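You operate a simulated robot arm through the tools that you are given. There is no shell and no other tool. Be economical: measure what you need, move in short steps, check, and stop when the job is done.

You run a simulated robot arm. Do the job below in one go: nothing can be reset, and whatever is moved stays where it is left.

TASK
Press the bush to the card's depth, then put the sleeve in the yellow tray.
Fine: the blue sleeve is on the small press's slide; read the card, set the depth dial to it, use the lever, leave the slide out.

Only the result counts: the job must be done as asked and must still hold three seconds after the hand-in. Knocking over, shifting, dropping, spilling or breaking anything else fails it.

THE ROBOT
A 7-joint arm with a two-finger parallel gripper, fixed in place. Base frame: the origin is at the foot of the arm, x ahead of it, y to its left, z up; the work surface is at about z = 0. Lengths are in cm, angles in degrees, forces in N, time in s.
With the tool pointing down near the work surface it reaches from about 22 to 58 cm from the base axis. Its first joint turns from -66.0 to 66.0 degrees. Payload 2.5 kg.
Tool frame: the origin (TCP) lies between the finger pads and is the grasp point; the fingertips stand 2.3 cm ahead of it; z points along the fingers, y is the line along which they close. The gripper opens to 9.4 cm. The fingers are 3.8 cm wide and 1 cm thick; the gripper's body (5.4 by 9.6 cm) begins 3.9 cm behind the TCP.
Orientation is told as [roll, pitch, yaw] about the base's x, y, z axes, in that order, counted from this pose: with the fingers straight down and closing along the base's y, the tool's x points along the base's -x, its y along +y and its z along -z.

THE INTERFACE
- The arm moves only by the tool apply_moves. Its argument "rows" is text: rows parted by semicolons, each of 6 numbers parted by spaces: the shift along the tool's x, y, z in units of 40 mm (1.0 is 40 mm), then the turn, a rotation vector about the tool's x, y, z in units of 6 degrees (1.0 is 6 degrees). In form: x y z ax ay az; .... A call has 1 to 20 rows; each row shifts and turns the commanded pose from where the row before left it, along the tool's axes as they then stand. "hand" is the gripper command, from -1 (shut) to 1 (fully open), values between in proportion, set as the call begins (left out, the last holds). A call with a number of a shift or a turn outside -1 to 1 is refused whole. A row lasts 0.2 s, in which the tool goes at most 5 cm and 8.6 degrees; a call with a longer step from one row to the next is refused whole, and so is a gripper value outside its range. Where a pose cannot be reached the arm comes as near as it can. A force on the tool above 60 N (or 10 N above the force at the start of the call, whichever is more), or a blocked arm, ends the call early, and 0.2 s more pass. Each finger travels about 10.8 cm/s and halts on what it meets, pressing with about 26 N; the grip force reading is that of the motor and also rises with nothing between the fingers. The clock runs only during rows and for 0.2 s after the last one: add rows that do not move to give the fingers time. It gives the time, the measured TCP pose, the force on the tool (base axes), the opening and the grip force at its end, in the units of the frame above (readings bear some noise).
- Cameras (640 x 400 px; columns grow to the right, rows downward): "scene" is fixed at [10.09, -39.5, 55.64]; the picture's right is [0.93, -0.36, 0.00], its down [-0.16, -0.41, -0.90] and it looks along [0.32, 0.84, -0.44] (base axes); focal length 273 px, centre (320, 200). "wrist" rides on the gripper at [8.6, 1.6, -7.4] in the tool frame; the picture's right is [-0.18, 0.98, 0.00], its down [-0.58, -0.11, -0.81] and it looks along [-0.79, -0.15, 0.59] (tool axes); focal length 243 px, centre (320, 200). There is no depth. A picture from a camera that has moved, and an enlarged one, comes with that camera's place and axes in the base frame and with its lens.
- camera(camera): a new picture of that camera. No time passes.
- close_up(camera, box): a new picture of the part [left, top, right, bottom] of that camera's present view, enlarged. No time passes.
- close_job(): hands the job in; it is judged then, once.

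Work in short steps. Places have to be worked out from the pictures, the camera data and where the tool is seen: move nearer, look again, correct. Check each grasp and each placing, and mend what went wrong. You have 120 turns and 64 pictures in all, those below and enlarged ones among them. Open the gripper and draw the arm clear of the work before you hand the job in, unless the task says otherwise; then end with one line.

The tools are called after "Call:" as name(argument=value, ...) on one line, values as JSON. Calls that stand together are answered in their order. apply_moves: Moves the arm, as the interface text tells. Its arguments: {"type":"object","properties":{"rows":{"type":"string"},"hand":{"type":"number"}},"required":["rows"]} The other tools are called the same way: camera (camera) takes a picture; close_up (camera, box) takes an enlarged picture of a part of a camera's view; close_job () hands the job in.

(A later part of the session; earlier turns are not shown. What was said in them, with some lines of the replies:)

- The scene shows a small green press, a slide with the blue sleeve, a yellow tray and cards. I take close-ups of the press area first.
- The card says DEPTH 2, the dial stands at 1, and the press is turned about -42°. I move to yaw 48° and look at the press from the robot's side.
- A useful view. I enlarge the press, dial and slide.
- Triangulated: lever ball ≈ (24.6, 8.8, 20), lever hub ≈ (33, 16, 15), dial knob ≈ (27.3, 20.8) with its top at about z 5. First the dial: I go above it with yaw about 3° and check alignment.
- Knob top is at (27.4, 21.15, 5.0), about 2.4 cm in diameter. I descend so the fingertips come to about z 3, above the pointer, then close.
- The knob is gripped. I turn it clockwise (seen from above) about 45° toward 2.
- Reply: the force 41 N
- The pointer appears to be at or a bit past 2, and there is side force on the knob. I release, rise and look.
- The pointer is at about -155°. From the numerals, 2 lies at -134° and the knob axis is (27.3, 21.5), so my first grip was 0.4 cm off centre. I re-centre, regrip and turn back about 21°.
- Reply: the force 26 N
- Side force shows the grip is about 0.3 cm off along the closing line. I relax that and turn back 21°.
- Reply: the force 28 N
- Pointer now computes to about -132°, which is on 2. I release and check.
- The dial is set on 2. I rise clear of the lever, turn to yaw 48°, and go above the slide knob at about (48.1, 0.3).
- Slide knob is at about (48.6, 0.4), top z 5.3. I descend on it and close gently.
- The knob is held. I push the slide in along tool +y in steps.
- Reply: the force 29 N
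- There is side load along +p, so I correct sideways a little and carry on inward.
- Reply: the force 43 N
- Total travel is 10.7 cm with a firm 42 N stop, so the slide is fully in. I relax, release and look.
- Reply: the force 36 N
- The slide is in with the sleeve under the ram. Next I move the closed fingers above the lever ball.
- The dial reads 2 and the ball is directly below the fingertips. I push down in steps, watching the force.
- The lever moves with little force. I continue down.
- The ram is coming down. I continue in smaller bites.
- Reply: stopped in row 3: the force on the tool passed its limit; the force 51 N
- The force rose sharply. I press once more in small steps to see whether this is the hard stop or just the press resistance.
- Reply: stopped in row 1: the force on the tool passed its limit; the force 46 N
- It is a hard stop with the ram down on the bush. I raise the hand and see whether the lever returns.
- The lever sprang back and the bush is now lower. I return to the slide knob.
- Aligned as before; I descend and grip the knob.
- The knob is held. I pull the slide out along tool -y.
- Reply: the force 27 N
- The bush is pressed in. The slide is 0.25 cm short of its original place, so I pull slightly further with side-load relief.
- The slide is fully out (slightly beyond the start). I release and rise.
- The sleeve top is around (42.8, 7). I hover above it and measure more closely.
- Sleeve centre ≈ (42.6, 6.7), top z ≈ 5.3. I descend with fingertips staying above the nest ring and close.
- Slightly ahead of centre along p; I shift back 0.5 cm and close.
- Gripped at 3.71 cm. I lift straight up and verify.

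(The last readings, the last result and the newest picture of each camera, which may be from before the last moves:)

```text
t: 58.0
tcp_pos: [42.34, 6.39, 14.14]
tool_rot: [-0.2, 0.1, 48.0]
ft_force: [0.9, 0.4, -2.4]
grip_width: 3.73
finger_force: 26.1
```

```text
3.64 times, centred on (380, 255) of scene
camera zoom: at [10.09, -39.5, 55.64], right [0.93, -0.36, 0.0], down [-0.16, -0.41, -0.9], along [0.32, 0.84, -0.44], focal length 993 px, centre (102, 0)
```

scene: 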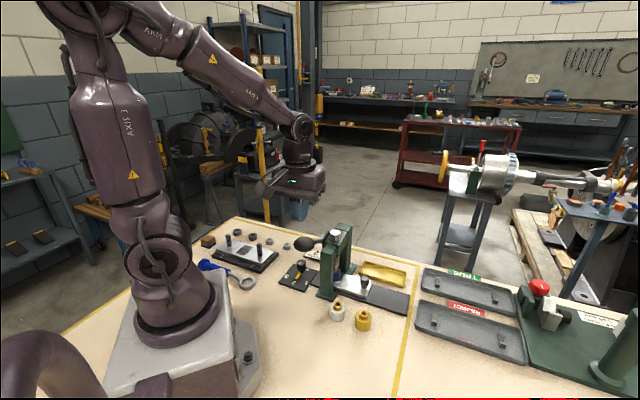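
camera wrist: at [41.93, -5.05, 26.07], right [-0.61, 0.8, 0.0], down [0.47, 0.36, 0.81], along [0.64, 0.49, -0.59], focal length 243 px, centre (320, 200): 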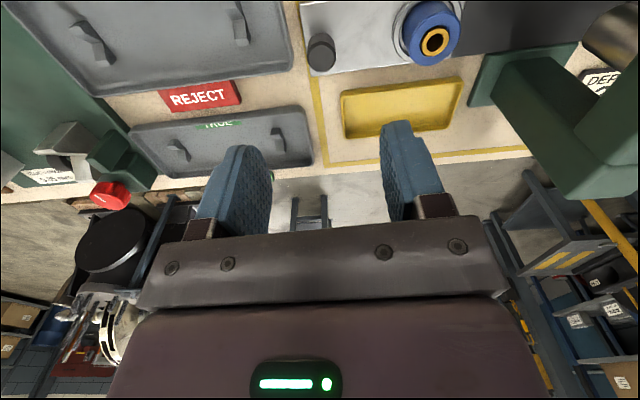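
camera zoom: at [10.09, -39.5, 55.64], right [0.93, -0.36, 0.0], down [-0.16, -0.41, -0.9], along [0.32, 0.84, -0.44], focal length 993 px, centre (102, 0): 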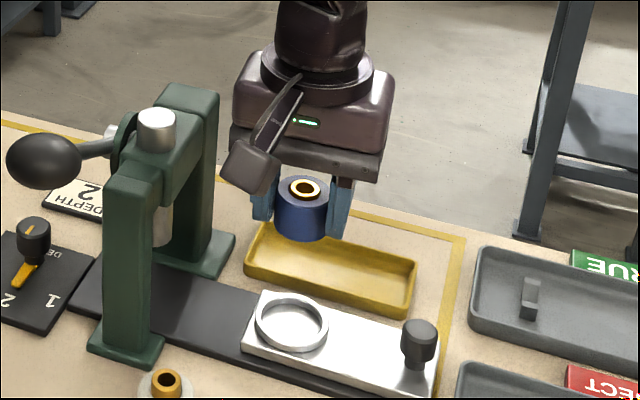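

The sleeve is held and the slide nest is empty. I carry it over the tray centre at (49.3, 12.2).

Call:
apply_moves(rows="-.56 -.08 0 0 0 0;-.56 -.08 0 0 0 0;-.56 -.08 0 0 0 0;-.56 -.08 0 0 0 0;0 0 .5 0 0 0;0 0 .5 0 0 0;0 0 .3 0 0 0;0 0 0 0 0 0")

Call:
close_up(camera="scene", box=[320, 200, 440, 310])

Call:
close_up(camera="wrist", box=[160, 0, 480, 200])

```text
t: 59.8
tcp_pos: [49.31, 12.24, 8.86]
tool_rot: [-0.2, 0.1, 48.0]
ft_force: [1.2, 0.5, -1.9]
grip_width: 3.72
finger_force: 26.3
```

```text
3.64 times, centred on (380, 255) of scene
camera zoom: at [10.09, -39.5, 55.64], right [0.93, -0.36, 0.0], down [-0.16, -0.41, -0.9], along [0.32, 0.84, -0.44], focal length 993 px, centre (102, 0)
```

zoom: 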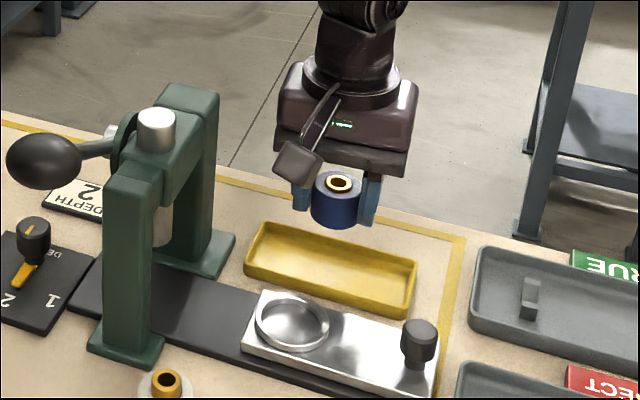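

```text
2.00 times, centred on (320, 100) of wrist
camera zoom: at [42.4, 6.82, 16.29], right [-0.61, 0.8, 0.0], down [0.47, 0.36, 0.81], along [0.64, 0.49, -0.59], focal length 485 px, centre (320, 400)
```

zoom: 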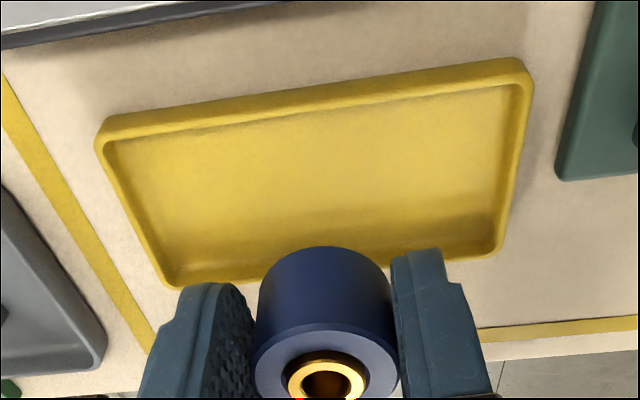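

Tray centre is about 0.5 cm further along p. I correct and lower slowly until light contact.

Call:
apply_moves(rows="-.12 0 .2 0 0 0;0 0 .25 0 0 0;0 0 .25 0 0 0;0 0 .15 0 0 0;0 0 .1 0 0 0;0 0 0 0 0 0")

Call:
close_up(camera="scene", box=[340, 230, 430, 300])

```text
t: 61.2
tcp_pos: [49.4, 12.47, 4.87]
tool_rot: [-0.1, 0.1, 47.9]
ft_force: [0.0, 0.2, -1.7]
grip_width: 3.74
finger_force: 26.3
```

```text
5.71 times, centred on (385, 265) of scene
camera zoom: at [10.09, -39.5, 55.64], right [0.93, -0.36, 0.0], down [-0.16, -0.41, -0.9], along [0.32, 0.84, -0.44], focal length 1561 px, centre (-51, -171)
```

zoom: 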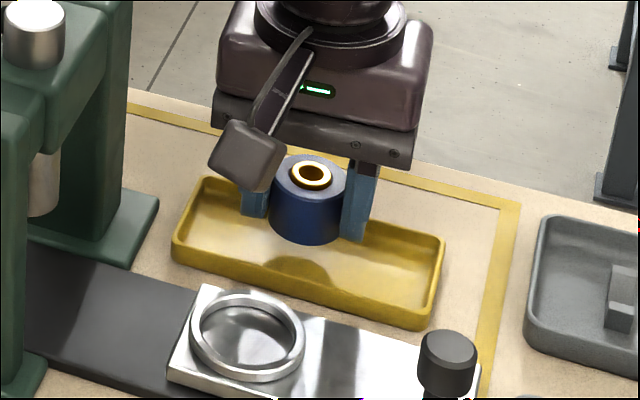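

Well inside the tray and not yet touching. I lower in fine steps until contact shows.

Call:
apply_moves(rows="0 0 .06 0 0 0;0 0 .06 0 0 0;0 0 .06 0 0 0;0 0 .04 0 0 0;0 0 0 0 0 0")

```text
t: 62.4
tcp_pos: [49.58, 12.46, 4.07]
tool_rot: [-0.1, 0.1, 47.9]
ft_force: [-1.0, -0.4, -2.6]
grip_width: 3.72
finger_force: 26.0
```

Call:
apply_moves(rows="0 0 .05 0 0 0;0 0 .05 0 0 0;0 0 .05 0 0 0;0 0 0 0 0 0")

Call:
close_up(camera="scene", box=[340, 230, 430, 300])

```text
t: 63.4
tcp_pos: [49.54, 12.52, 3.57]
tool_rot: [-0.2, 0.1, 47.9]
ft_force: [-2.3, -0.9, 4.4]
grip_width: 3.74
finger_force: 26.0
```

```text
5.71 times, centred on (385, 265) of scene
camera zoom: at [10.09, -39.5, 55.64], right [0.93, -0.36, 0.0], down [-0.16, -0.41, -0.9], along [0.32, 0.84, -0.44], focal length 1561 px, centre (-51, -171)
```

zoom: 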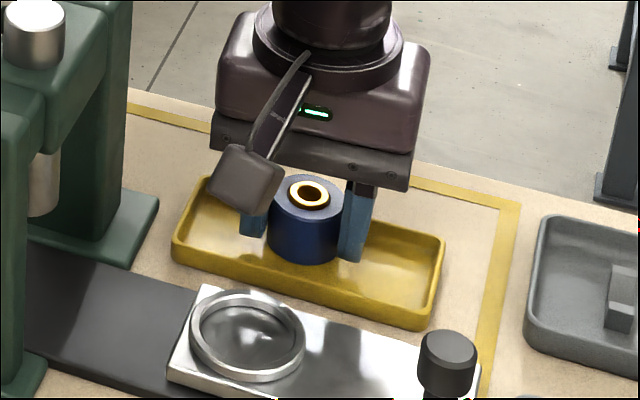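

The upward force (-2 → +4 N) shows contact with the tray floor. I open partly (staying within the tray) and rise.

Call:
apply_moves(rows="0 0 0 0 0 0;0 0 0 0 0 0;0 0 0 0 0 0;0 0 -.3 0 0 0;0 0 -.5 0 0 0;0 0 -.8 0 0 0;0 0 -.9 0 0 0;0 0 -.9 0 0 0;0 0 -.9 0 0 0;0 0 -.9 0 0 0;0 0 0 0 0 0", hand=0.2)

Call:
close_up(camera="scene", box=[270, 200, 450, 320])

Call:
camera(camera="wrist")

```text
t: 65.8
tcp_pos: [49.46, 12.22, 24.41]
tool_rot: [-0.1, 0.2, 48.0]
ft_force: [0.3, -0.3, 0.2]
grip_width: 5.62
finger_force: 0.0
```

```text
3.33 times, centred on (360, 260) of scene
camera zoom: at [10.09, -39.5, 55.64], right [0.93, -0.36, 0.0], down [-0.16, -0.41, -0.9], along [0.32, 0.84, -0.44], focal length 910 px, centre (187, 0)
```

zoom: 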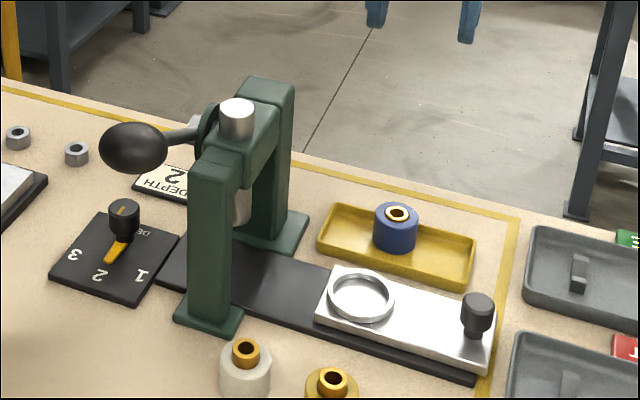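

```text
17 pictures are left
camera wrist: at [42.5, 6.94, 31.93], right [-0.61, 0.79, 0.0], down [0.47, 0.36, 0.81], along [0.64, 0.49, -0.59], focal length 243 px, centre (320, 200)
```

wrist: 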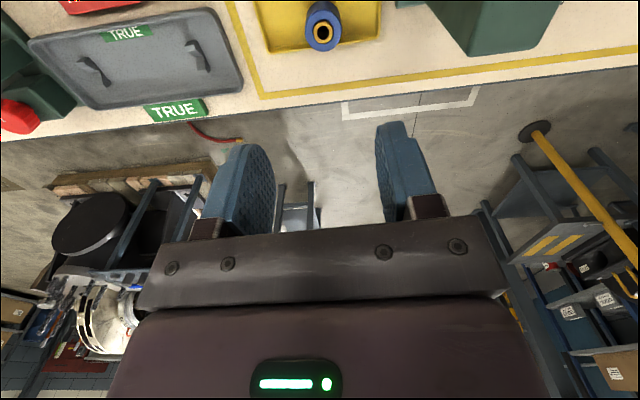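

The sleeve stands in the yellow tray, the dial is on 2, the lever is up, the slide is out and the arm is clear. I hand in the job.

Call:
close_job()

```text
The job is handed in.
```

I pressed the bush with the dial set to the card's depth of 2, put the blue sleeve upright in the yellow tray, and left the slide out with the arm clear; I didn't measure the pressed depth itself.
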